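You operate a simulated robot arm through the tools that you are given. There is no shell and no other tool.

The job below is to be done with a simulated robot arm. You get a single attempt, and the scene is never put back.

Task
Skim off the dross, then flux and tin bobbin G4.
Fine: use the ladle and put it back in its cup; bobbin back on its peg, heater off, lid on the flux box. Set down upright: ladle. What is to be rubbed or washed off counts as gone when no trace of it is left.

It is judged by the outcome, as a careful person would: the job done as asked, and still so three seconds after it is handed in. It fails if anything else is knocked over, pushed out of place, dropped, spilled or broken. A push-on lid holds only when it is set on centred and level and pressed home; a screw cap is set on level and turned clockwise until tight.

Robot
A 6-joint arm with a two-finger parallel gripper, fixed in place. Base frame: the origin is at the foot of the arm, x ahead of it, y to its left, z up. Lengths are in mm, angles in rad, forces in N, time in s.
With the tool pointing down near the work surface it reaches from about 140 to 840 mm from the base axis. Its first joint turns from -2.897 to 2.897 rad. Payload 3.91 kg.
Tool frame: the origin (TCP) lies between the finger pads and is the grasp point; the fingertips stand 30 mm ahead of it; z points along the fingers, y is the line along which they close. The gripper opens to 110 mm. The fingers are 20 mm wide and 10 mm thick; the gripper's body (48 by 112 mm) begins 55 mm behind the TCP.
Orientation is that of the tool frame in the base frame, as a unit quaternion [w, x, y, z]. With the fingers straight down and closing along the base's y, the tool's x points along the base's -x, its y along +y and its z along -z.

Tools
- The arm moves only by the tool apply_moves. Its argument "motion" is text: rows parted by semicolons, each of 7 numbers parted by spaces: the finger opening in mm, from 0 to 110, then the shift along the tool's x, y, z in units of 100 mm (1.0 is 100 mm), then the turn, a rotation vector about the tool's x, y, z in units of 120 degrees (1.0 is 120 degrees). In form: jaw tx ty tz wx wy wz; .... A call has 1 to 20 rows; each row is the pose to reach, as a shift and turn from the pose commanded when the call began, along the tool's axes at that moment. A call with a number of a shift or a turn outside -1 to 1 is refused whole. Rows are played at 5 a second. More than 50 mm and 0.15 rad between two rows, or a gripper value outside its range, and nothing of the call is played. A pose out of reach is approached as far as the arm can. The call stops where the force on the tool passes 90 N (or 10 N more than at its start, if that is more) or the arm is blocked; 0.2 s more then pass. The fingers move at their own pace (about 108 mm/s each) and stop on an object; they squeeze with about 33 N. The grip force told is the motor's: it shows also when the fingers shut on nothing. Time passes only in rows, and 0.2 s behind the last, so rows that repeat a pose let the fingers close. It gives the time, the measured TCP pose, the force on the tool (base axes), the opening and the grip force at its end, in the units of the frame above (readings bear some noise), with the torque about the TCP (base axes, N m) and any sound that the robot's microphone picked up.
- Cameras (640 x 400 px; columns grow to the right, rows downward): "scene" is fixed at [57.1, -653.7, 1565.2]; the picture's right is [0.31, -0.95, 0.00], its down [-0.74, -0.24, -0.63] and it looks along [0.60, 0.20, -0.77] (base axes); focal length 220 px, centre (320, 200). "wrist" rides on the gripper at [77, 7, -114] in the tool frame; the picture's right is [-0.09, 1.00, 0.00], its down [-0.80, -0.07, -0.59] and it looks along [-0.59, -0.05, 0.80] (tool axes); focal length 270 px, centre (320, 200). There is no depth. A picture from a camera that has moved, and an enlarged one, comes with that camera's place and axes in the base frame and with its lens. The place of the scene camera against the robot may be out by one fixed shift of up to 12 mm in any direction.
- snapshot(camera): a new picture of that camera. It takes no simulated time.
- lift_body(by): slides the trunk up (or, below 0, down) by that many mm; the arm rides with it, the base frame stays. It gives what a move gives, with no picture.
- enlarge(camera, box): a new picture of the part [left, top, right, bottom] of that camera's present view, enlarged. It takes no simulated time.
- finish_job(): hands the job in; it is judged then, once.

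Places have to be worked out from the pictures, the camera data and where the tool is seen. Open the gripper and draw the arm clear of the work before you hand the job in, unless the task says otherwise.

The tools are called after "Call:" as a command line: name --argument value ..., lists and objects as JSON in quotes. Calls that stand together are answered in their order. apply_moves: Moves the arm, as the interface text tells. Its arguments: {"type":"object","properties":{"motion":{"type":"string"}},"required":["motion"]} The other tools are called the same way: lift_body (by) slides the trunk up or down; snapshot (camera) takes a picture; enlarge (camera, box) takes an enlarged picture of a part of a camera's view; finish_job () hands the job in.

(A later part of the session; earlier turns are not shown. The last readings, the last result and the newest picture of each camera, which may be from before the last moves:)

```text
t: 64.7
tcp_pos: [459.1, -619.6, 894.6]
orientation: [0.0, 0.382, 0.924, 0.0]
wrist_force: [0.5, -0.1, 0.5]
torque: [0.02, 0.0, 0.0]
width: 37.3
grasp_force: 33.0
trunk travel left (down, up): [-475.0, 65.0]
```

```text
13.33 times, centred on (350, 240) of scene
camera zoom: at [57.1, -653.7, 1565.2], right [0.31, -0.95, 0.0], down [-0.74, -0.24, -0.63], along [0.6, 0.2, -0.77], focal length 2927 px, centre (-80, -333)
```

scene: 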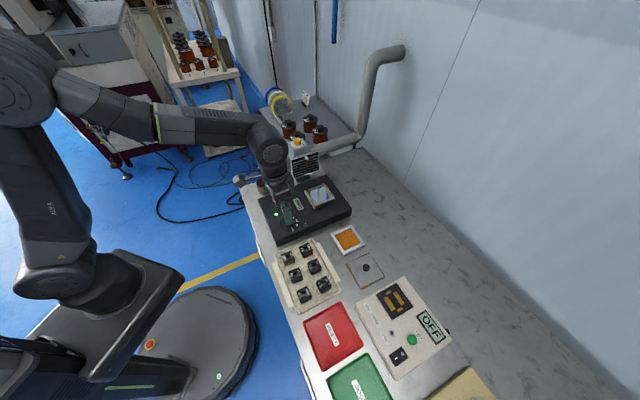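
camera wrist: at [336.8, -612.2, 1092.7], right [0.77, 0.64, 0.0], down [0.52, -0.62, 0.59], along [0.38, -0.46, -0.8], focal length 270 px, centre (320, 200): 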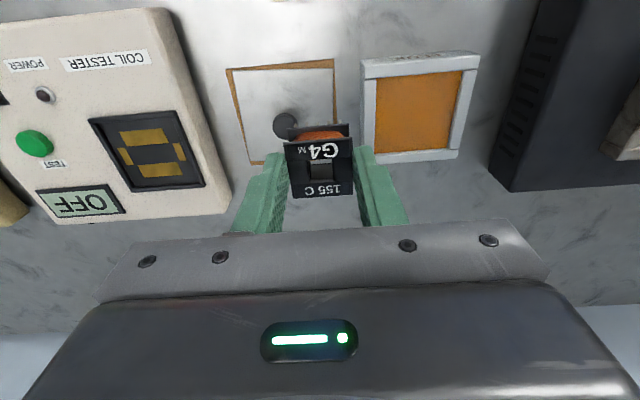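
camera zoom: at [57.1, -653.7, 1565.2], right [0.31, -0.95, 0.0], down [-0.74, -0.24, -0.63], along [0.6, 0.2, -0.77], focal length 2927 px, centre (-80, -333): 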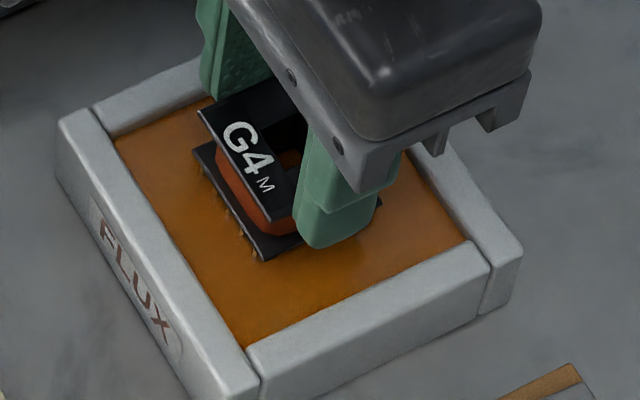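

The pins have reached the flux and look wet. I'll go about 3 mm deeper, dwell about a second, and check force.

Call:
apply_moves --motion "25 0 0 0.015 0 0 0; 25 0 0 0.03 0 0 0; 25 0 0 0.03 0 0 0; 25 0 0 0.03 0 0 0; 25 0 0 0.03 0 0 0; 25 0 0 0.03 0 0 0"

Call:
enlarge --camera "wrist" --box '[250, 70, 390, 180]'

Call:
enlarge --camera "scene" --box '[330, 225, 370, 255]'

```text
t: 66.1
tcp_pos: [460.0, -620.2, 893.7]
orientation: [0.003, 0.383, 0.924, -0.001]
wrist_force: [3.5, -2.8, 19.8]
torque: [0.02, -0.03, 0.0]
width: 37.3
grasp_force: 33.2
trunk travel left (down, up): [-475.0, 65.0]
```

```text
3.64 times, centred on (320, 125) of wrist
camera zoom: at [407.7, -559.3, 1008.8], right [0.77, 0.64, 0.0], down [0.51, -0.61, 0.6], along [0.38, -0.46, -0.8], focal length 983 px, centre (320, 473)
```

zoom: 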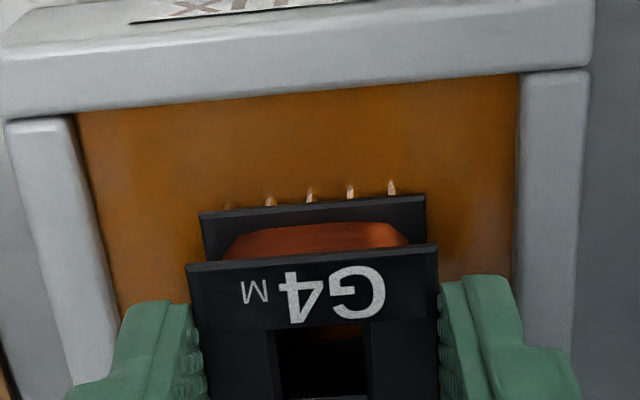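

```text
13.33 times, centred on (350, 240) of scene
camera zoom: at [57.1, -653.7, 1565.2], right [0.31, -0.95, 0.0], down [-0.74, -0.24, -0.63], along [0.6, 0.2, -0.77], focal length 2927 px, centre (-80, -333)
```

zoom: 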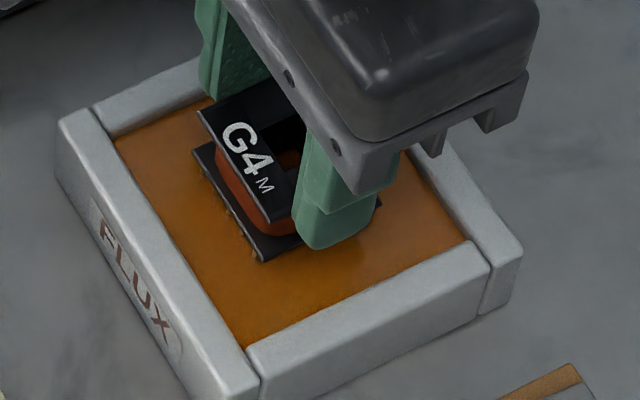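

Pins touched the flux floor (20 N), so both rows are wetted. Lifting out straight up, letting it drain a moment above the box.

Call:
apply_moves --motion "25 0 0 -0.03 0 0 0; 25 0 0 -0.08 0 0 0; 25 0 0 -0.16 0 0 0; 25 0 0 -0.16 0 0 0; 25 0 0 -0.16 0 0 0; 25 0 0 -0.4 0 0 0; 25 0 0 -0.7 0 0 0; 25 0 0 -0.85 0 0 0; 25 0 0 -0.85 0 0 0"

Call:
enlarge --camera "wrist" --box '[250, 70, 390, 180]'

Call:
enlarge --camera "scene" --box '[315, 205, 385, 255]'

```text
t: 68.1
tcp_pos: [457.2, -617.3, 976.2]
orientation: [0.0, 0.383, 0.924, -0.001]
wrist_force: [0.2, -0.4, -0.3]
torque: [-0.02, 0.03, -0.05]
width: 37.1
grasp_force: 33.0
trunk travel left (down, up): [-475.0, 65.0]
```

```text
3.64 times, centred on (320, 125) of wrist
camera zoom: at [407.4, -558.8, 1091.3], right [0.77, 0.64, 0.0], down [0.52, -0.62, 0.59], along [0.38, -0.46, -0.8], focal length 983 px, centre (320, 473)
```

zoom: 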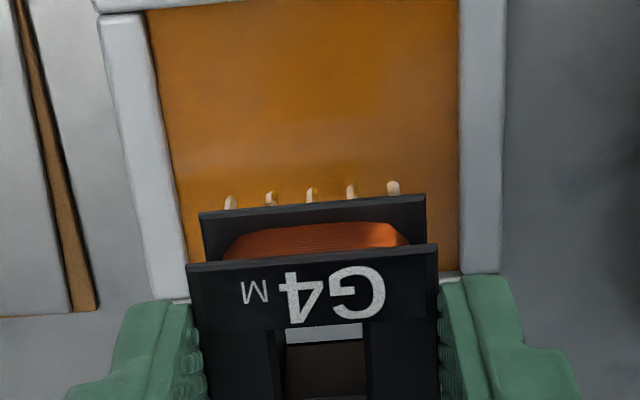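

```text
8.00 times, centred on (350, 230) of scene
camera zoom: at [57.1, -653.7, 1565.2], right [0.31, -0.95, 0.0], down [-0.74, -0.24, -0.63], along [0.6, 0.2, -0.77], focal length 1756 px, centre (80, -40)
```

zoom: 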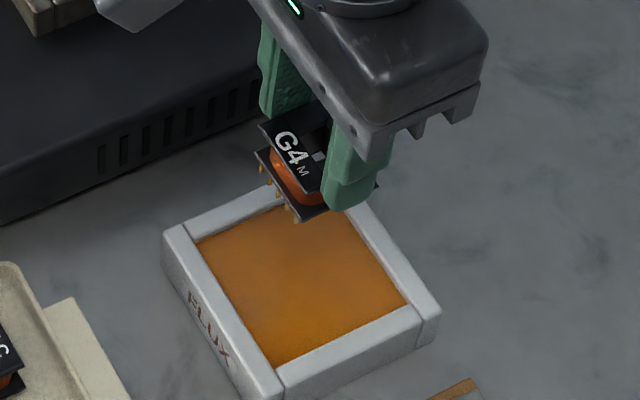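

The pins are visibly amber with flux. Now I'll carry the bobbin along the bench to above the solder pot.

Call:
apply_moves --motion "25 0 0.3 -0.05 0 0 0; 25 0 0.6 -0.05 0 0 0; 25 0.01 0.9 -0.05 0 0 0; 25 0.02 1.0 -0.05 0 0 0"

Call:
apply_moves --motion "25 0 0.3 0 0 0 0; 25 0 0.6 0 0 0 0; 25 0.01 0.9 0 0 0 0; 25 0.015 1.0 0 0 0 0; 25 0.015 1.0 0 0 0 0"

Call:
snapshot --camera "wrist"

Call:
enlarge --camera "scene" --box '[285, 150, 365, 220]'

```text
t: 69.1
tcp_pos: [527.3, -546.7, 981.1]
orientation: [0.0, 0.382, 0.924, 0.0]
wrist_force: [0.3, -1.1, -0.5]
torque: [-0.01, 0.01, 0.01]
width: 37.2
grasp_force: 33.1
trunk travel left (down, up): [-475.0, 65.0]
```

```text
t: 70.3
tcp_pos: [598.8, -474.7, 979.4]
orientation: [0.0, 0.382, 0.924, 0.0]
wrist_force: [0.0, 0.6, -1.0]
torque: [0.04, -0.01, 0.02]
width: 37.2
grasp_force: 33.5
trunk travel left (down, up): [-475.0, 65.0]
```

```text
taken
camera wrist: at [547.4, -415.1, 1094.7], right [0.77, 0.64, 0.0], down [0.52, -0.62, 0.59], along [0.38, -0.46, -0.8], focal length 270 px, centre (320, 200)
```

wrist: 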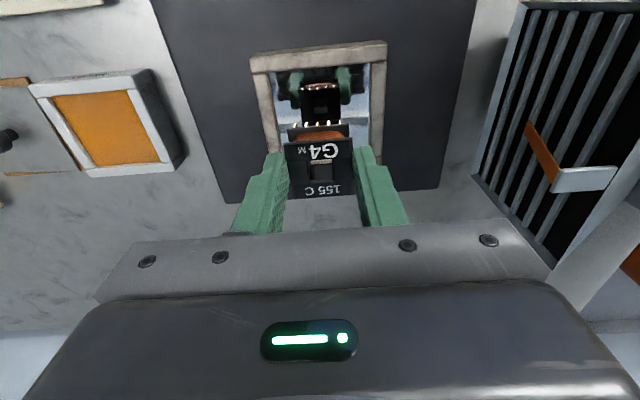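

```text
5.71 times, centred on (325, 185) of scene
camera zoom: at [57.1, -653.7, 1565.2], right [0.31, -0.95, 0.0], down [-0.74, -0.24, -0.63], along [0.6, 0.2, -0.77], focal length 1254 px, centre (291, 286)
```

zoom: 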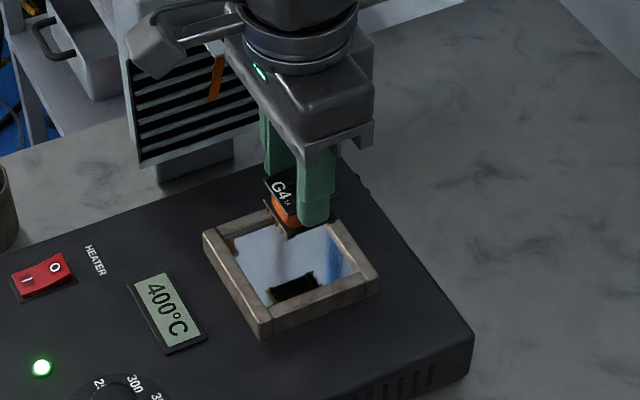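

The bobbin is over the pot centre. Lowering to just above the solder first.

Call:
apply_moves --motion "25 -0.005 0.015 0.15 0 0 0; 25 -0.005 0.015 0.3 0 0 0; 25 -0.005 0.015 0.42 0 0 0; 25 -0.005 0.015 0.42 0 0 0"

Call:
enlarge --camera "wrist" --box '[240, 60, 400, 200]'

Call:
enlarge --camera "scene" --box '[300, 175, 340, 205]'

```text
t: 71.3
tcp_pos: [601.2, -476.0, 939.8]
orientation: [0.001, 0.383, 0.924, 0.0]
wrist_force: [0.5, 0.3, 0.3]
torque: [-0.02, -0.02, -0.01]
width: 37.2
grasp_force: 33.2
trunk travel left (down, up): [-475.0, 65.0]
```

```text
2.86 times, centred on (320, 130) of wrist
camera zoom: at [549.4, -416.1, 1054.2], right [0.77, 0.64, 0.0], down [0.52, -0.62, 0.59], along [0.38, -0.46, -0.8], focal length 772 px, centre (320, 400)
```

zoom: 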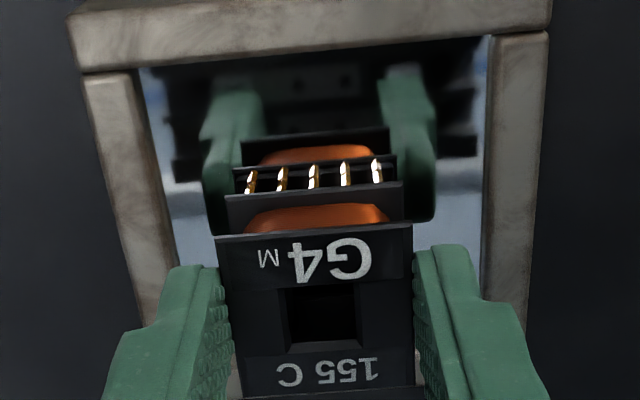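

```text
13.33 times, centred on (320, 190) of scene
camera zoom: at [57.1, -653.7, 1565.2], right [0.31, -0.95, 0.0], down [-0.74, -0.24, -0.63], along [0.6, 0.2, -0.77], focal length 2927 px, centre (320, 333)
```

zoom: 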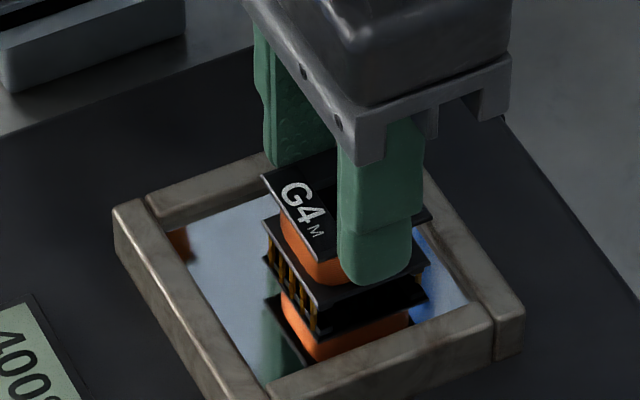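

Pins and their mirror images nearly meet, so the surface is only a few mm lower. Lowering slowly by 10 mm in small steps.

Call:
apply_moves --motion "25 0 0.01 0.03 0 0 0; 25 0 0.015 0.06 0 0 0; 25 0 0.015 0.08 0 0 0; 25 0 0.015 0.1 0 0 0; 25 0 0.015 0.1 0 0 0"

Call:
enlarge --camera "wrist" --box '[240, 60, 400, 200]'

Call:
enlarge --camera "scene" --box '[300, 175, 340, 205]'

```text
t: 72.5
tcp_pos: [599.3, -472.8, 932.2]
orientation: [0.002, 0.382, 0.924, -0.001]
wrist_force: [3.3, -4.2, 28.7]
torque: [-0.09, -0.1, -0.01]
width: 37.8
grasp_force: 33.4
trunk travel left (down, up): [-475.0, 65.0]
```

```text
2.86 times, centred on (320, 130) of wrist
camera zoom: at [548.4, -413.7, 1046.4], right [0.77, 0.64, 0.0], down [0.51, -0.61, 0.6], along [0.39, -0.46, -0.8], focal length 772 px, centre (320, 400)
```

zoom: 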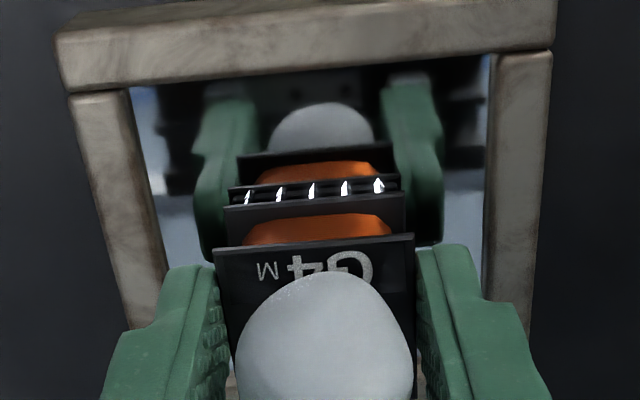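

```text
13.33 times, centred on (320, 190) of scene
camera zoom: at [57.1, -653.7, 1565.2], right [0.31, -0.95, 0.0], down [-0.74, -0.24, -0.63], along [0.6, 0.2, -0.77], focal length 2927 px, centre (320, 333)
```

zoom: 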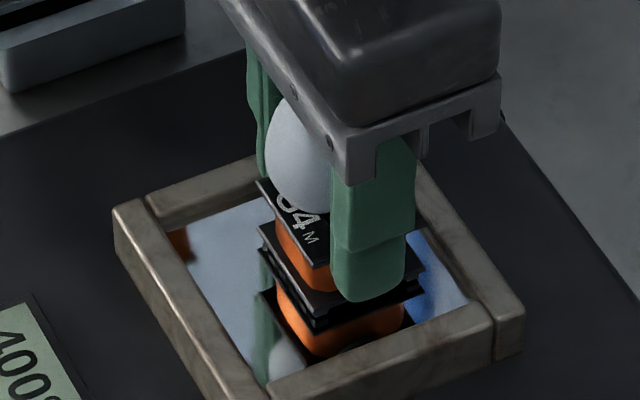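

Flux smoke is rising and the pins show bright tin; contact is 29 N, so I ease up 2 mm and dwell about 2 s in the solder.

Call:
apply_moves --motion "25 0 0 -0.02 0 0 0; 25 0 0 -0.02 0 0 0; 25 0 0 -0.02 0 0 0; 25 0 0 -0.02 0 0 0; 25 0 0 -0.02 0 0 0; 25 0 0 -0.02 0 0 0; 25 0 0 -0.02 0 0 0; 25 0 0 -0.02 0 0 0; 25 0 0 -0.02 0 0 0; 25 0 0 -0.02 0 0 0"

Call:
enlarge --camera "wrist" --box '[240, 60, 400, 200]'

Call:
enlarge --camera "scene" --box '[300, 175, 340, 205]'

```text
t: 74.7
tcp_pos: [600.2, -473.8, 930.2]
orientation: [0.0, 0.383, 0.924, -0.001]
wrist_force: [-0.1, -1.1, 12.4]
torque: [-0.13, -0.07, 0.0]
width: 37.4
grasp_force: 33.1
trunk travel left (down, up): [-475.0, 65.0]
```

```text
2.86 times, centred on (320, 130) of wrist
camera zoom: at [548.7, -414.0, 1046.6], right [0.77, 0.64, 0.0], down [0.52, -0.62, 0.59], along [0.38, -0.46, -0.8], focal length 772 px, centre (320, 400)
```

zoom: 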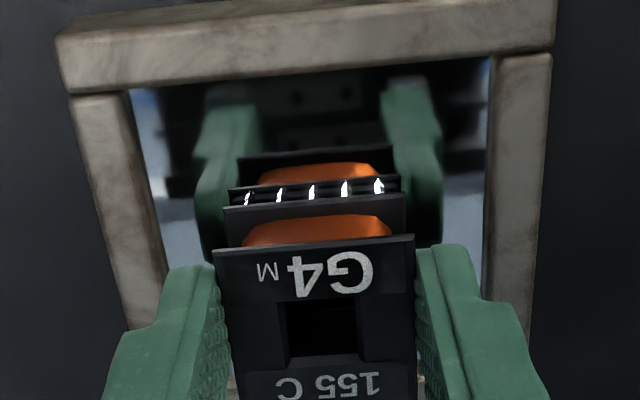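

```text
13.33 times, centred on (320, 190) of scene
camera zoom: at [57.1, -653.7, 1565.2], right [0.31, -0.95, 0.0], down [-0.74, -0.24, -0.63], along [0.6, 0.2, -0.77], focal length 2927 px, centre (320, 333)
```

zoom: 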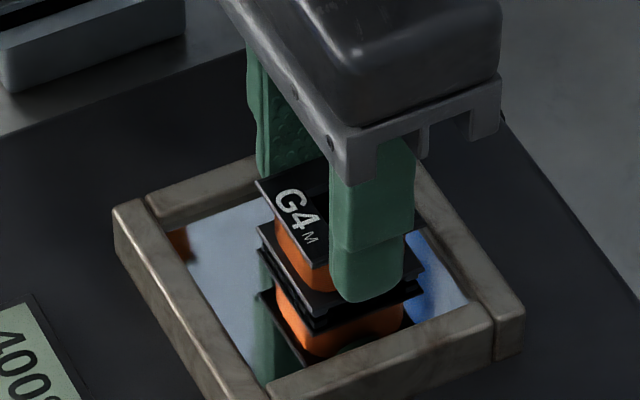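

The smoke has cleared and pins are silver. Lifting the bobbin out smoothly and inspecting the pins.

Call:
apply_moves --motion "25 0 0 -0.04 0 0 0; 25 0 0 -0.1 0 0 0; 25 0 0 -0.18 0 0 0; 25 0 0 -0.18 0 0 0; 25 0 0 -0.4 0 0 0; 25 0 0 -0.5 0 0 0; 25 0 0 -0.5 0 0 0"

Call:
enlarge --camera "wrist" --box '[270, 85, 370, 165]'

Call:
enlarge --camera "scene" --box '[300, 170, 340, 200]'

```text
t: 76.3
tcp_pos: [600.4, -473.7, 981.3]
orientation: [0.0, 0.383, 0.924, 0.0]
wrist_force: [-0.5, 0.5, -0.2]
torque: [-0.02, -0.02, -0.02]
width: 37.0
grasp_force: 32.9
trunk travel left (down, up): [-475.0, 65.0]
```

```text
5.00 times, centred on (320, 125) of wrist
camera zoom: at [549.4, -414.1, 1095.8], right [0.77, 0.64, 0.0], down [0.52, -0.62, 0.59], along [0.38, -0.46, -0.8], focal length 1351 px, centre (320, 575)
```

zoom: 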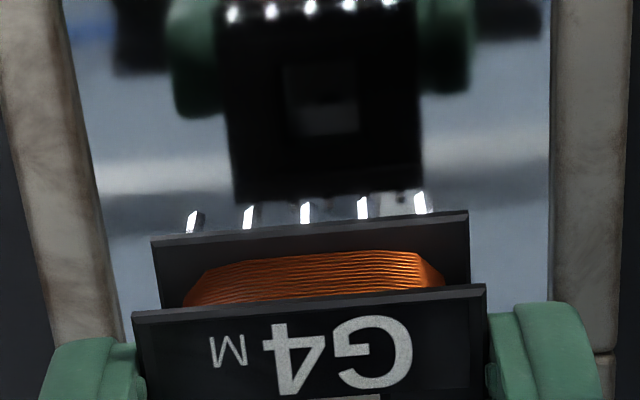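

```text
13.33 times, centred on (320, 185) of scene
camera zoom: at [57.1, -653.7, 1565.2], right [0.31, -0.95, 0.0], down [-0.74, -0.24, -0.63], along [0.6, 0.2, -0.77], focal length 2927 px, centre (320, 400)
```

zoom: 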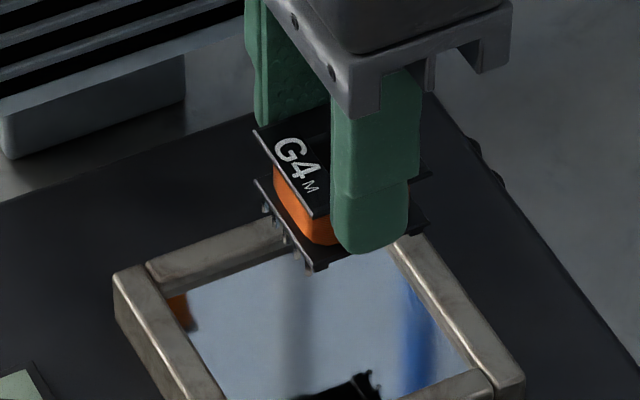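

All five pins are bright with tin. The bobbin slid about 5.5 mm up in the grip, which I'll allow for when seating it. Carrying it back over its peg by reversing the commanded displacements.

Call:
apply_moves --motion "25 0.1 -0.3 0 0 0 0; 25 0.25 -0.6 0 0 0 0; 25 0.4 -0.9 0 0 0 0; 25 0.5 -1.0 0 0 0 0"

Call:
apply_moves --motion "25 0.1 -0.3 0 0 0 0; 25 0.25 -0.6 0 0 0 0; 25 0.4 -0.9 0 0 0 0; 25 0.5 -1.0 0 0 0 0"

Call:
apply_moves --motion "25 0.15 -0.3 0 0 0 0; 25 0.3 -0.6 0 0 0 0; 25 0.5 -0.85 0 0 0 0; 25 0.573 -0.9 0 0 0 0"

Call:
apply_moves --motion "25 0.25 -0.08 0 0 0 0; 25 0.5 -0.16 0 0 0 0; 25 0.6 -0.196 0.05 0 0 0; 25 0.6 -0.196 0.05 0 0 0; 25 0.6 -0.196 0.05 0 0 0"

Call:
enlarge --camera "wrist" --box '[270, 85, 370, 205]'

Call:
snapshot --camera "wrist"

```text
t: 77.3
tcp_pos: [493.2, -510.9, 981.5]
orientation: [0.0, 0.382, 0.924, 0.001]
wrist_force: [-0.6, 0.2, -0.9]
torque: [0.04, 0.0, -0.03]
width: 37.2
grasp_force: 33.3
trunk travel left (down, up): [-475.0, 65.0]
```

```text
t: 78.3
tcp_pos: [387.4, -544.7, 981.9]
orientation: [0.0, 0.383, 0.924, 0.0]
wrist_force: [-0.4, 1.1, -0.2]
torque: [0.0, 0.03, -0.01]
width: 37.0
grasp_force: 33.0
trunk travel left (down, up): [-475.0, 65.0]
```

```text
t: 79.3
tcp_pos: [284.7, -567.9, 981.1]
orientation: [0.001, 0.383, 0.924, 0.0]
wrist_force: [-0.8, 0.2, -0.4]
torque: [-0.02, 0.01, 0.0]
width: 37.0
grasp_force: 32.9
trunk travel left (down, up): [-475.0, 65.0]
```

```text
t: 80.5
tcp_pos: [227.2, -538.3, 976.6]
orientation: [0.001, 0.382, 0.924, 0.0]
wrist_force: [0.6, -0.1, -0.1]
torque: [-0.01, -0.01, 0.01]
width: 37.1
grasp_force: 32.8
trunk travel left (down, up): [-475.0, 65.0]
```

```text
3.33 times, centred on (320, 145) of wrist
camera zoom: at [177.3, -478.5, 1091.5], right [0.77, 0.64, 0.0], down [0.52, -0.62, 0.59], along [0.38, -0.46, -0.8], focal length 901 px, centre (320, 383)
```

zoom: 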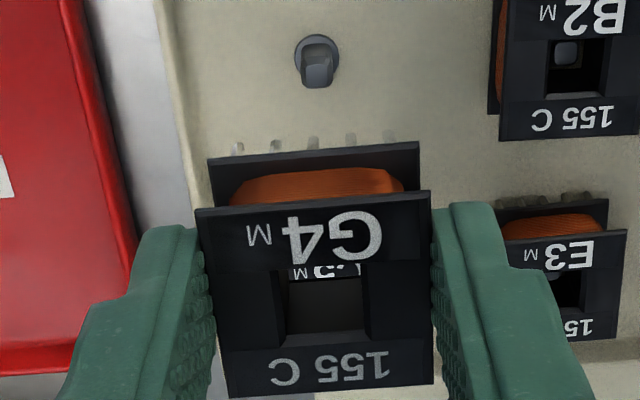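

```text
taken
camera wrist: at [177.3, -478.5, 1091.5], right [0.77, 0.64, 0.0], down [0.52, -0.62, 0.59], along [0.38, -0.46, -0.8], focal length 270 px, centre (320, 200)
```

wrist: 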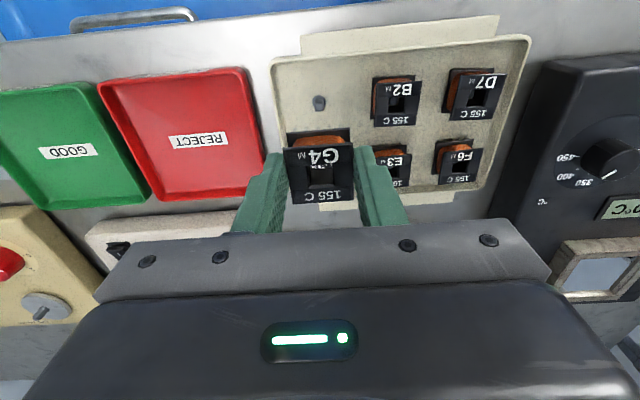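

Back over the peg; comparing the peg's place in this image with the one taken right after lifting shows I'm about 1.8 mm too far along +e1. Correcting and lowering partway.

Call:
apply_moves --motion "25 -0.005 -0.017 0.2 0 0 0; 25 -0.005 -0.017 0.45 0 0 0; 25 -0.005 -0.017 0.7 0 0 0; 25 -0.005 -0.017 0.7 0 0 0"

Call:
enlarge --camera "wrist" --box '[250, 85, 390, 205]'

Call:
enlarge --camera "scene" --box '[270, 265, 340, 315]'

```text
t: 81.5
tcp_pos: [226.4, -540.3, 907.2]
orientation: [0.0, 0.383, 0.924, 0.0]
wrist_force: [-0.3, -0.5, -1.2]
torque: [-0.02, -0.02, -0.01]
width: 37.5
grasp_force: 32.9
trunk travel left (down, up): [-475.0, 65.0]
```

```text
3.33 times, centred on (320, 145) of wrist
camera zoom: at [175.7, -480.8, 1021.1], right [0.77, 0.64, 0.0], down [0.52, -0.62, 0.59], along [0.38, -0.46, -0.8], focal length 901 px, centre (320, 383)
```

zoom: 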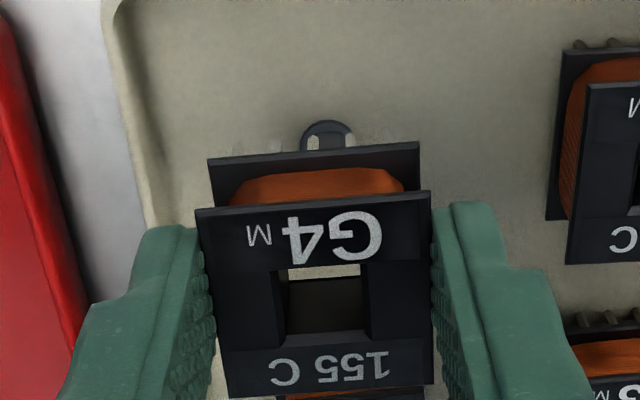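

```text
8.00 times, centred on (305, 290) of scene
camera zoom: at [57.1, -653.7, 1565.2], right [0.31, -0.95, 0.0], down [-0.74, -0.24, -0.63], along [0.6, 0.2, -0.77], focal length 1756 px, centre (440, -520)
```

zoom: 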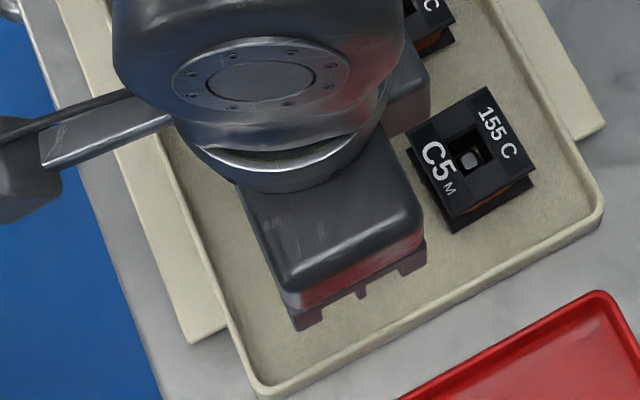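

The peg now shows about 1.3 mm to +e1 of the bobbin axis, so I overcorrected slightly. Adjusting back ~1.1 mm and lowering carefully toward the peg top.

Call:
apply_moves --motion "25 0.006 0.011 0.05 0 0 0; 25 0.006 0.011 0.15 0 0 0; 25 0.006 0.011 0.2 0 0 0; 25 0.006 0.011 0.2 0 0 0"

Call:
enlarge --camera "wrist" --box '[250, 85, 390, 205]'

```text
t: 82.5
tcp_pos: [228.2, -538.5, 886.1]
orientation: [0.0, 0.383, 0.924, 0.001]
wrist_force: [0.4, 0.1, -0.3]
torque: [0.01, 0.01, 0.01]
width: 37.2
grasp_force: 32.7
trunk travel left (down, up): [-475.0, 65.0]
```

```text
3.33 times, centred on (320, 145) of wrist
camera zoom: at [176.8, -479.7, 1000.4], right [0.77, 0.64, 0.0], down [0.52, -0.62, 0.59], along [0.38, -0.46, -0.8], focal length 901 px, centre (320, 383)
```

zoom: 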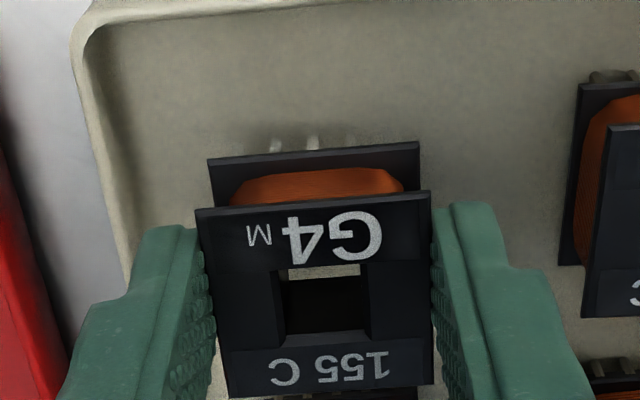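

No contact so far at TCP 886. Continuing down in small steps, watching the force.

Call:
apply_moves --motion "25 0 0 0.03 0 0 0; 25 0 0 0.06 0 0 0; 25 0 0 0.09 0 0 0; 25 0 0 0.1 0 0 0; 25 0 0 0.1 0 0 0"

Call:
enlarge --camera "wrist" --box '[230, 90, 410, 230]'

```text
t: 83.7
tcp_pos: [228.6, -538.4, 875.4]
orientation: [0.001, 0.383, 0.924, 0.001]
wrist_force: [-1.2, 1.0, -1.7]
torque: [0.04, 0.05, -0.02]
width: 37.4
grasp_force: 33.1
trunk travel left (down, up): [-475.0, 65.0]
```

```text
2.86 times, centred on (320, 160) of wrist
camera zoom: at [176.7, -479.7, 990.6], right [0.77, 0.64, 0.0], down [0.52, -0.62, 0.59], along [0.38, -0.46, -0.8], focal length 772 px, centre (320, 314)
```

zoom: 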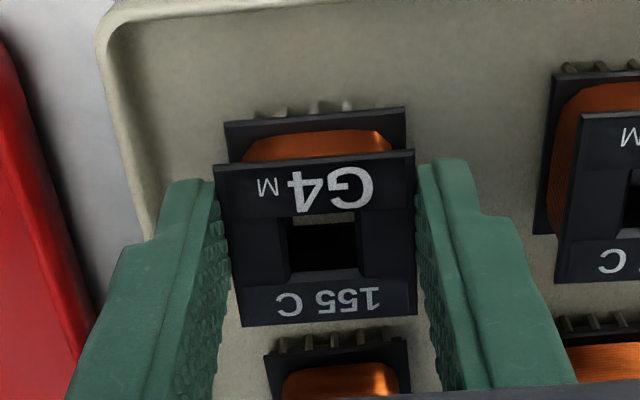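

Compared with the grasp image, neighbours agree within ~0.7 mm, so it is on line with the peg. Lowering the last ~5 mm until it seats.

Call:
apply_moves --motion "25 0 -0.004 0.02 0 0 0; 25 0 -0.004 0.035 0 0 0; 25 0 -0.004 0.045 0 0 0; 25 0 -0.004 0.045 0 0 0"

```text
t: 84.7
tcp_pos: [226.4, -539.5, 872.1]
orientation: [0.0, 0.383, 0.924, 0.001]
wrist_force: [-1.0, 1.5, 0.0]
torque: [0.08, 0.01, -0.01]
width: 37.4
grasp_force: 32.7
trunk travel left (down, up): [-475.0, 65.0]
```

No vertical contact yet, just a slight sideways touch. Lowering another 2 mm.

Call:
apply_moves --motion "25 0 0 0.01 0 0 0; 25 0 0 0.02 0 0 0; 25 0 0 0.02 0 0 0"

Call:
enlarge --camera "wrist" --box '[250, 90, 390, 200]'

```text
t: 85.5
tcp_pos: [226.6, -540.2, 871.7]
orientation: [0.002, 0.383, 0.924, -0.001]
wrist_force: [-0.2, -0.5, 19.6]
torque: [0.13, 0.0, 0.0]
width: 37.1
grasp_force: 33.0
trunk travel left (down, up): [-475.0, 65.0]
```

```text
3.64 times, centred on (320, 145) of wrist
camera zoom: at [175.8, -480.0, 986.1], right [0.77, 0.64, 0.0], down [0.52, -0.61, 0.6], along [0.38, -0.46, -0.8], focal length 983 px, centre (320, 400)
```

zoom: 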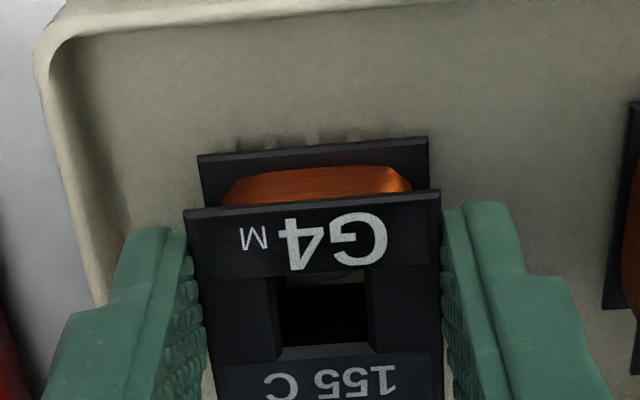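

Seated: contact at TCP 871.7 puts the flange top at ~857, as it was originally. Easing the load and opening the fingers.

Call:
apply_moves --motion "25 0 0 -0.022 0 0 0; 25 0 0 -0.022 0 0 0; 39 0 0 -0.022 0 0 0; 43 0 0 -0.022 0 0 0; 50 0 0 -0.022 0 0 0; 56 0 0 -0.022 0 0 0; 56 0 0 -0.022 0 0 0"

Call:
enlarge --camera "wrist" --box '[230, 90, 410, 230]'

```text
t: 87.1
tcp_pos: [226.6, -540.6, 870.9]
orientation: [0.0, 0.383, 0.924, 0.0]
wrist_force: [0.0, -0.2, 0.5]
torque: [0.06, 0.01, -0.01]
width: 56.0
grasp_force: 0.1
trunk travel left (down, up): [-475.0, 65.0]
```

```text
2.86 times, centred on (320, 160) of wrist
camera zoom: at [176.0, -480.4, 986.3], right [0.77, 0.64, 0.0], down [0.52, -0.62, 0.59], along [0.38, -0.46, -0.8], focal length 772 px, centre (320, 314)
```

zoom: 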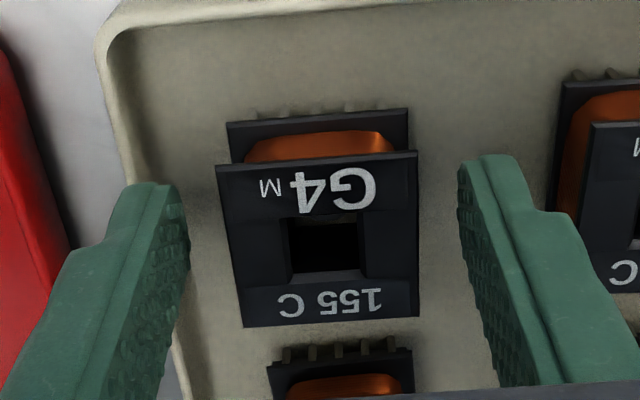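

Released cleanly. Raising straight up to check that G4 sits like its neighbours.

Call:
apply_moves --motion "56 0 0 -0.15 0 0 0; 56 0 0 -0.4 0 0 0; 56 0 0 -0.6 0 0 0; 80 0 0 -0.8 0 0 0; 110 0.1 0.1 -1.0 0 0 0; 110 0.1 0.1 -1.0 0 0 0"

Call:
enlarge --camera "wrist" --box '[270, 30, 430, 180]'

Call:
enlarge --camera "scene" --box '[265, 235, 345, 315]'

```text
t: 88.5
tcp_pos: [227.2, -525.7, 973.3]
orientation: [0.0, 0.383, 0.924, -0.001]
wrist_force: [-0.1, 0.5, -0.1]
torque: [0.0, -0.01, 0.0]
width: 109.9
grasp_force: 0.1
trunk travel left (down, up): [-475.0, 65.0]
```

```text
2.67 times, centred on (350, 105) of wrist
camera zoom: at [175.4, -466.5, 1087.6], right [0.77, 0.64, 0.0], down [0.52, -0.62, 0.59], along [0.38, -0.46, -0.8], focal length 721 px, centre (240, 453)
```

zoom: 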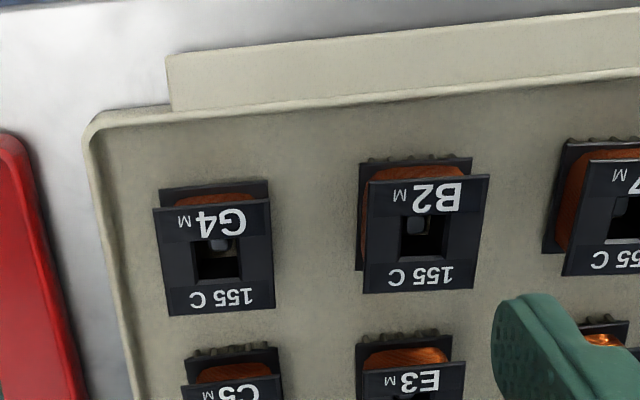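

```text
5.00 times, centred on (305, 275) of scene
camera zoom: at [57.1, -653.7, 1565.2], right [0.31, -0.95, 0.0], down [-0.74, -0.24, -0.63], along [0.6, 0.2, -0.77], focal length 1098 px, centre (395, -175)
```

zoom: 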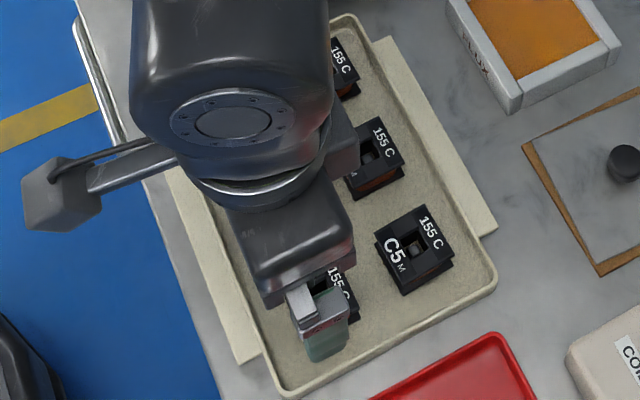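

G4 is on its peg. A closer zoom to verify it is level and fully down.

Call:
enlarge --camera "wrist" --box '[295, 75, 395, 155]'

```text
5.00 times, centred on (345, 115) of wrist
camera zoom: at [175.4, -466.5, 1087.6], right [0.77, 0.64, 0.0], down [0.52, -0.62, 0.59], along [0.38, -0.46, -0.8], focal length 1351 px, centre (195, 625)
```

zoom: 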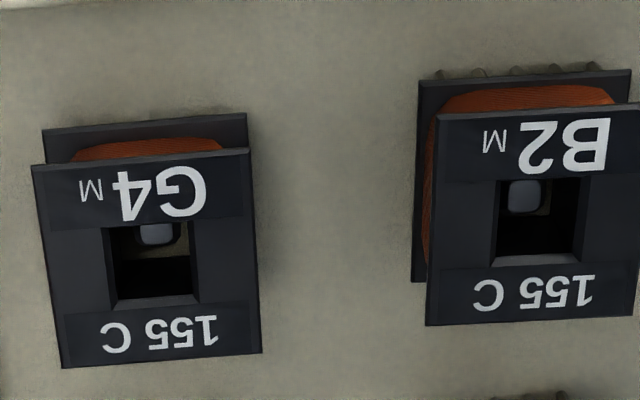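

G4 matches its neighbours, peg visible in the hole. Next is the heater switch at about (535, -306); I'll travel along the bench to it at this height, closing the fingers on the way.

Call:
apply_moves --motion "110 0 0.3 0 0 0 0; 110 0 0.6 0 0 0 0; 110 0 0.9 0 0 0 0; 110 0 1.0 0 0 0 0"

Call:
apply_moves --motion "110 0 0.3 0 0 0 0; 110 0 0.6 0 0 0 0; 110 0 0.9 0 0 0 0; 110 0 1.0 0 0 0 0"

Call:
apply_moves --motion "110 0 0.3 0 0 0 0; 110 0 0.6 0 0 0 0; 110 0 0.85 0 0 0 0; 110 0 0.85 0 0 0 0"

Call:
snapshot --camera "wrist"

```text
t: 89.5
tcp_pos: [298.8, -452.3, 971.8]
orientation: [0.0, 0.383, 0.924, 0.0]
wrist_force: [-0.3, -0.5, 1.1]
torque: [0.01, -0.03, 0.01]
width: 110.1
grasp_force: 0.1
trunk travel left (down, up): [-475.0, 65.0]
```

```text
t: 90.5
tcp_pos: [370.0, -383.1, 972.4]
orientation: [0.0, 0.382, 0.924, 0.0]
wrist_force: [0.6, 0.3, 0.5]
torque: [0.02, 0.02, -0.02]
width: 109.9
grasp_force: 0.1
trunk travel left (down, up): [-475.0, 65.0]
```

```text
t: 91.5
tcp_pos: [429.6, -325.1, 970.4]
orientation: [0.0, 0.383, 0.924, 0.0]
wrist_force: [-0.2, 0.0, 0.6]
torque: [0.01, -0.01, -0.02]
width: 109.9
grasp_force: 0.1
trunk travel left (down, up): [-475.0, 65.0]
```

```text
taken
camera wrist: at [379.3, -264.8, 1085.3], right [0.77, 0.64, 0.0], down [0.52, -0.62, 0.59], along [0.38, -0.46, -0.8], focal length 270 px, centre (320, 200)
```

wrist: 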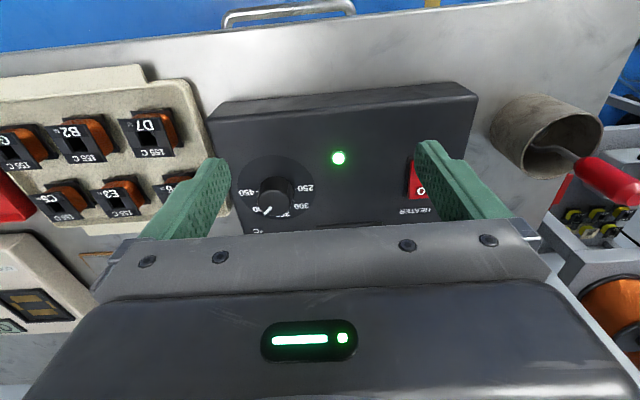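

The switch is visible to the right. Moving 85 mm further along +e1 for a close view of the rocker.

Call:
apply_moves --motion "110 0 0.3 0 0 0 0; 110 0 0.6 0 0 0 0; 110 0 0.85 0 0 0 0; 110 0 0.85 0 0 0 0"

Call:
enlarge --camera "wrist" --box '[270, 120, 390, 220]'

Call:
enlarge --camera "scene" --box '[260, 180, 310, 215]'

```text
t: 92.5
tcp_pos: [490.4, -264.6, 972.1]
orientation: [0.0, 0.382, 0.924, 0.0]
wrist_force: [-0.4, 0.1, 0.3]
torque: [-0.03, -0.01, 0.0]
width: 109.9
grasp_force: 0.1
trunk travel left (down, up): [-475.0, 65.0]
```

```text
4.00 times, centred on (330, 170) of wrist
camera zoom: at [438.2, -204.2, 1087.3], right [0.77, 0.64, 0.0], down [0.52, -0.62, 0.59], along [0.38, -0.46, -0.8], focal length 1081 px, centre (280, 320)
```

zoom: 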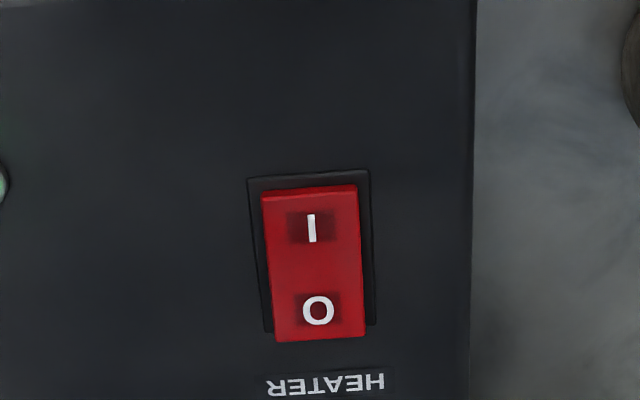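

```text
11.43 times, centred on (285, 198) of scene
camera zoom: at [57.1, -653.7, 1565.2], right [0.31, -0.95, 0.0], down [-0.74, -0.24, -0.63], along [0.6, 0.2, -0.77], focal length 2509 px, centre (720, 229)
```

zoom: 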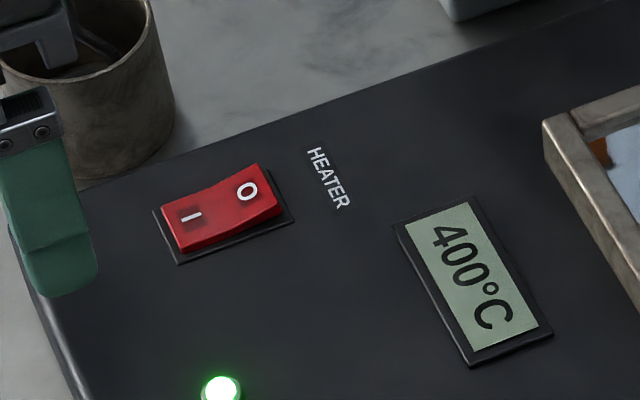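

The rocker's O end is raised, its edge at about (546, -318) and the O mark near (541, -313). With fingers closed, I'll move above the O end, tips about 10 mm over it.

Call:
apply_moves --motion "80 -0.2 0 0 0 0 0; 40 -0.4 0.01 0 0 0 0; 10 -0.6 0.012 0 0 0 0; 0 -0.725 0.012 0 0 0 0; 0 -0.725 0.012 0.25 0 0 0; 0 -0.725 0.012 0.45 0 0 0; 0 -0.725 0.012 0.45 0 0 0"

Call:
enlarge --camera "wrist" --box '[260, 90, 380, 230]'

Call:
enlarge --camera "scene" --box '[260, 170, 310, 215]'

```text
t: 94.1
tcp_pos: [540.0, -313.1, 927.2]
orientation: [0.0, 0.383, 0.924, 0.0]
wrist_force: [-0.6, -0.4, -0.1]
torque: [0.0, -0.01, 0.02]
width: 0.0
grasp_force: 32.8
trunk travel left (down, up): [-475.0, 65.0]
```

```text
2.86 times, centred on (320, 160) of wrist
camera zoom: at [488.3, -253.8, 1042.9], right [0.77, 0.64, 0.0], down [0.52, -0.62, 0.59], along [0.38, -0.46, -0.8], focal length 772 px, centre (320, 314)
```

zoom: 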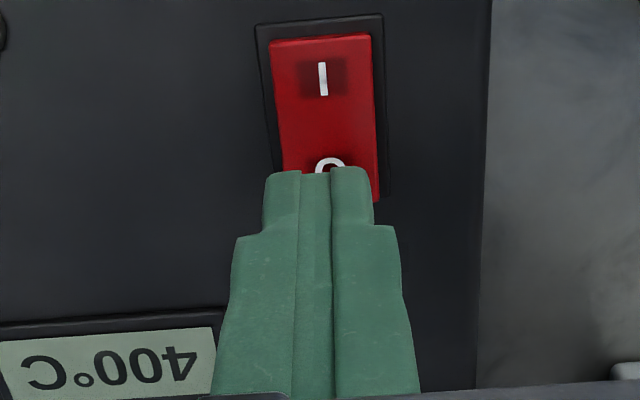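

```text
8.89 times, centred on (285, 192) of scene
camera zoom: at [57.1, -653.7, 1565.2], right [0.31, -0.95, 0.0], down [-0.74, -0.24, -0.63], along [0.6, 0.2, -0.77], focal length 1951 px, centre (631, 267)
```

zoom: 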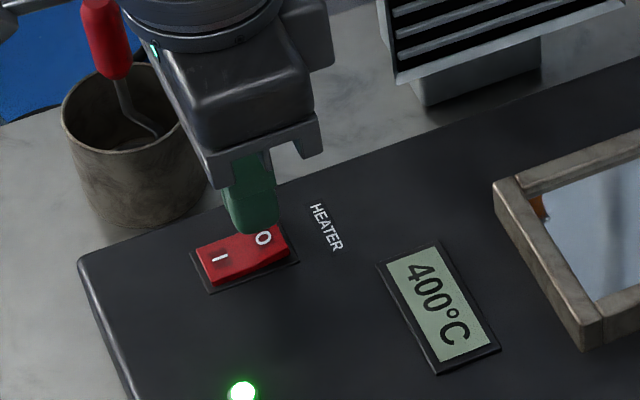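

The closed tips are above the O mark, slightly off-centre. I'll nudge 2 mm outward and 2.5 mm sideways, then press down in small steps.

Call:
apply_moves --motion "0 -0.02 0.025 0.05 0 0 0; 0 -0.02 0.025 0.1 0 0 0; 0 -0.02 0.025 0.12 0 0 0; 0 -0.02 0.025 0.14 0 0 0; 0 -0.02 0.025 0.14 0 0 0"

Call:
enlarge --camera "scene" --box '[260, 170, 310, 215]'

```text
t: 95.3
tcp_pos: [543.1, -312.8, 912.9]
orientation: [-0.001, 0.382, 0.924, 0.0]
wrist_force: [0.8, 0.4, -0.5]
torque: [0.02, -0.02, -0.01]
width: 0.0
grasp_force: 33.0
trunk travel left (down, up): [-475.0, 65.0]
```

```text
8.89 times, centred on (285, 192) of scene
camera zoom: at [57.1, -653.7, 1565.2], right [0.31, -0.95, 0.0], down [-0.74, -0.24, -0.63], along [0.6, 0.2, -0.77], focal length 1951 px, centre (631, 267)
```

zoom: 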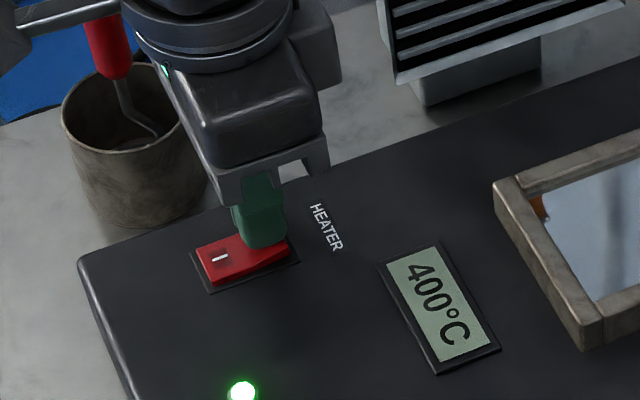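

The tips are right at the rocker's O end with no force yet. Pressing on in 1.5–2 mm steps.

Call:
apply_moves --motion "0 0 0 0.02 0 0 0; 0 0 0 0.035 0 0 0; 0 0 0 0.035 0 0 0"

Call:
enlarge --camera "scene" --box '[260, 170, 310, 215]'

```text
t: 96.1
tcp_pos: [544.3, -313.4, 909.3]
orientation: [0.001, 0.383, 0.924, 0.001]
wrist_force: [1.8, -0.8, 4.9]
torque: [0.01, -0.03, -0.01]
width: 0.0
grasp_force: 32.7
trunk travel left (down, up): [-475.0, 65.0]
```

```text
8.89 times, centred on (285, 192) of scene
camera zoom: at [57.1, -653.7, 1565.2], right [0.31, -0.95, 0.0], down [-0.74, -0.24, -0.63], along [0.6, 0.2, -0.77], focal length 1951 px, centre (631, 267)
```

zoom: 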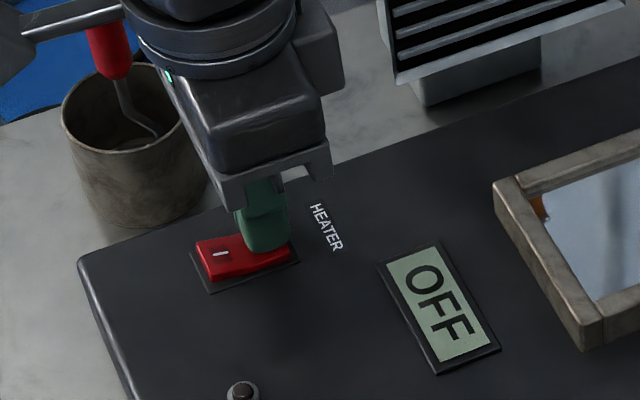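

The display reads OFF and the lamp is dark. One more millimetre to be sure it is past its detent, then I'll lift away and confirm it stays off.

Call:
apply_moves --motion "0 0 0 0.012 0 0 0; 0 0 0 0.012 0 0 0; 0 0 0 -0.2 0 0 0; 0 0 0 -0.5 0 0 0; 0 0 0 -0.7 0 0 0; 0 0 0 -0.7 0 0 0"

Call:
enlarge --camera "scene" --box '[260, 170, 310, 215]'

```text
t: 97.5
tcp_pos: [543.6, -314.7, 979.6]
orientation: [0.0, 0.383, 0.924, 0.0]
wrist_force: [-0.3, 0.2, -1.0]
torque: [0.0, 0.0, -0.01]
width: 0.0
grasp_force: 33.0
trunk travel left (down, up): [-475.0, 65.0]
```

```text
8.89 times, centred on (285, 192) of scene
camera zoom: at [57.1, -653.7, 1565.2], right [0.31, -0.95, 0.0], down [-0.74, -0.24, -0.63], along [0.6, 0.2, -0.77], focal length 1951 px, centre (631, 267)
```

zoom: 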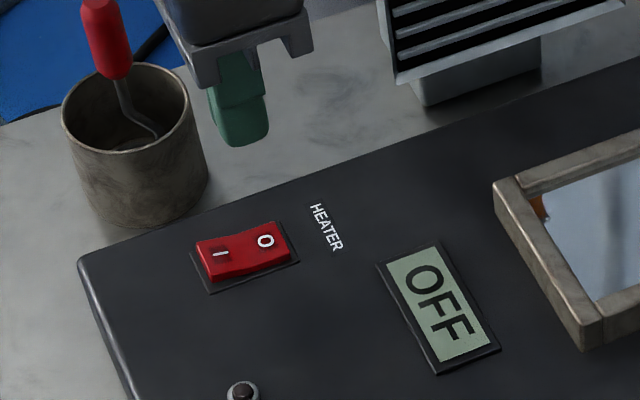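

Heater confirmed off and the ladle still upright. Now the lid: it lies on a cork mat near (374, -709), turned about 4° from the flux box. I'll travel there and take a close look.

Call:
apply_moves --motion "30 -0.05 -0.3 0 0 0 0; 70 -0.12 -0.6 0 0 0 0; 110 -0.2 -0.9 0 0 0 0; 110 -0.25 -1.0 0 0 0 0"

Call:
apply_moves --motion "110 -0.05 -0.3 0 0 0 0; 110 -0.12 -0.6 0 0 0 0; 110 -0.2 -0.9 0 0 0 0; 110 -0.25 -1.0 0 0 0 0"

Call:
apply_moves --motion "110 -0.05 -0.3 0 0 0 0; 110 -0.12 -0.6 0 0 0 0; 110 -0.2 -0.9 0 0 0 0; 110 -0.25 -1.0 0 0 0 0"

Call:
apply_moves --motion "110 -0.05 -0.3 0.1 0 0 0; 110 -0.12 -0.6 0.2 0 0 0; 110 -0.2 -0.9 0.3 0 0 0; 110 -0.245 -1.0 0.3 0 0 0; 110 -0.245 -1.0 0.3 0 0 0"

Call:
snapshot --camera "wrist"

```text
t: 98.5
tcp_pos: [490.9, -402.3, 979.4]
orientation: [0.0, 0.383, 0.924, 0.001]
wrist_force: [0.1, -1.0, 1.2]
torque: [-0.01, -0.02, 0.0]
width: 109.9
grasp_force: 0.0
trunk travel left (down, up): [-475.0, 65.0]
```

```text
t: 99.5
tcp_pos: [438.4, -491.6, 979.4]
orientation: [0.001, 0.383, 0.924, 0.001]
wrist_force: [0.0, 0.1, -0.1]
torque: [0.01, 0.02, -0.01]
width: 110.3
grasp_force: 0.1
trunk travel left (down, up): [-475.0, 65.0]
```

```text
t: 100.5
tcp_pos: [384.7, -581.3, 980.0]
orientation: [0.0, 0.382, 0.924, 0.001]
wrist_force: [-0.1, -0.6, 0.0]
torque: [-0.05, 0.01, -0.05]
width: 109.9
grasp_force: 0.1
trunk travel left (down, up): [-475.0, 65.0]
```

```text
t: 101.7
tcp_pos: [331.8, -666.8, 947.9]
orientation: [0.0, 0.382, 0.924, 0.0]
wrist_force: [0.7, 0.8, 0.2]
torque: [-0.02, 0.0, -0.03]
width: 110.2
grasp_force: 0.0
trunk travel left (down, up): [-475.0, 65.0]
```

```text
taken
camera wrist: at [280.5, -607.4, 1063.7], right [0.77, 0.64, 0.0], down [0.52, -0.62, 0.59], along [0.38, -0.46, -0.8], focal length 270 px, centre (320, 200)
```

wrist: 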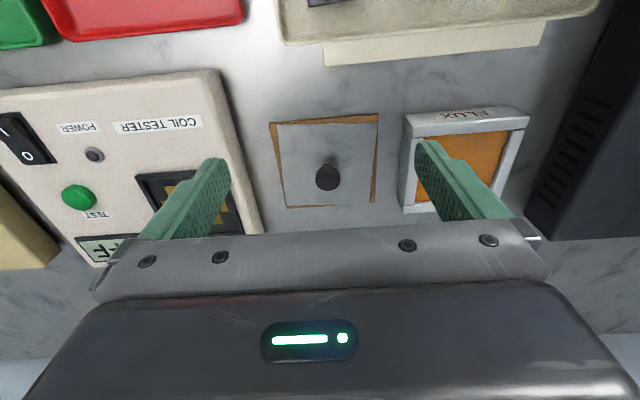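

Call:
enlarge --camera "wrist" --box '[260, 105, 390, 220]'

Call:
enlarge --camera "scene" --box '[330, 225, 400, 295]'

```text
3.48 times, centred on (325, 162) of wrist
camera zoom: at [280.5, -607.4, 1063.7], right [0.77, 0.64, 0.0], down [0.52, -0.62, 0.59], along [0.38, -0.46, -0.8], focal length 940 px, centre (303, 330)
```

zoom: 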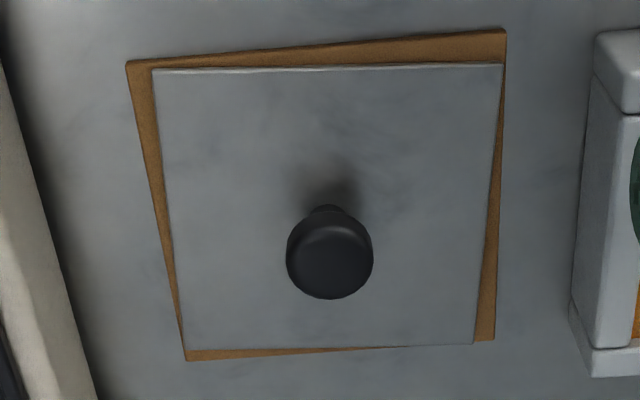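

```text
5.71 times, centred on (365, 260) of scene
camera zoom: at [57.1, -653.7, 1565.2], right [0.31, -0.95, 0.0], down [-0.74, -0.24, -0.63], along [0.6, 0.2, -0.77], focal length 1254 px, centre (63, -143)
```

zoom: 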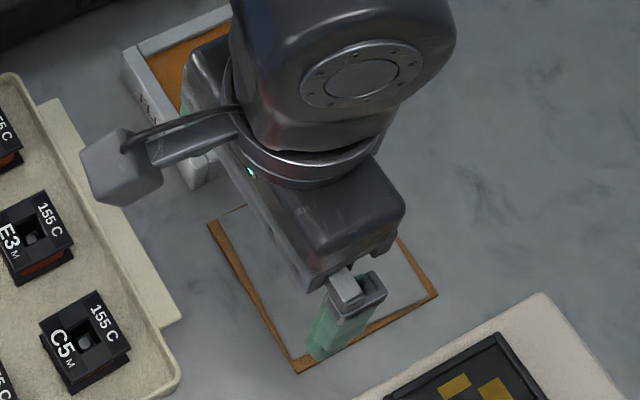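

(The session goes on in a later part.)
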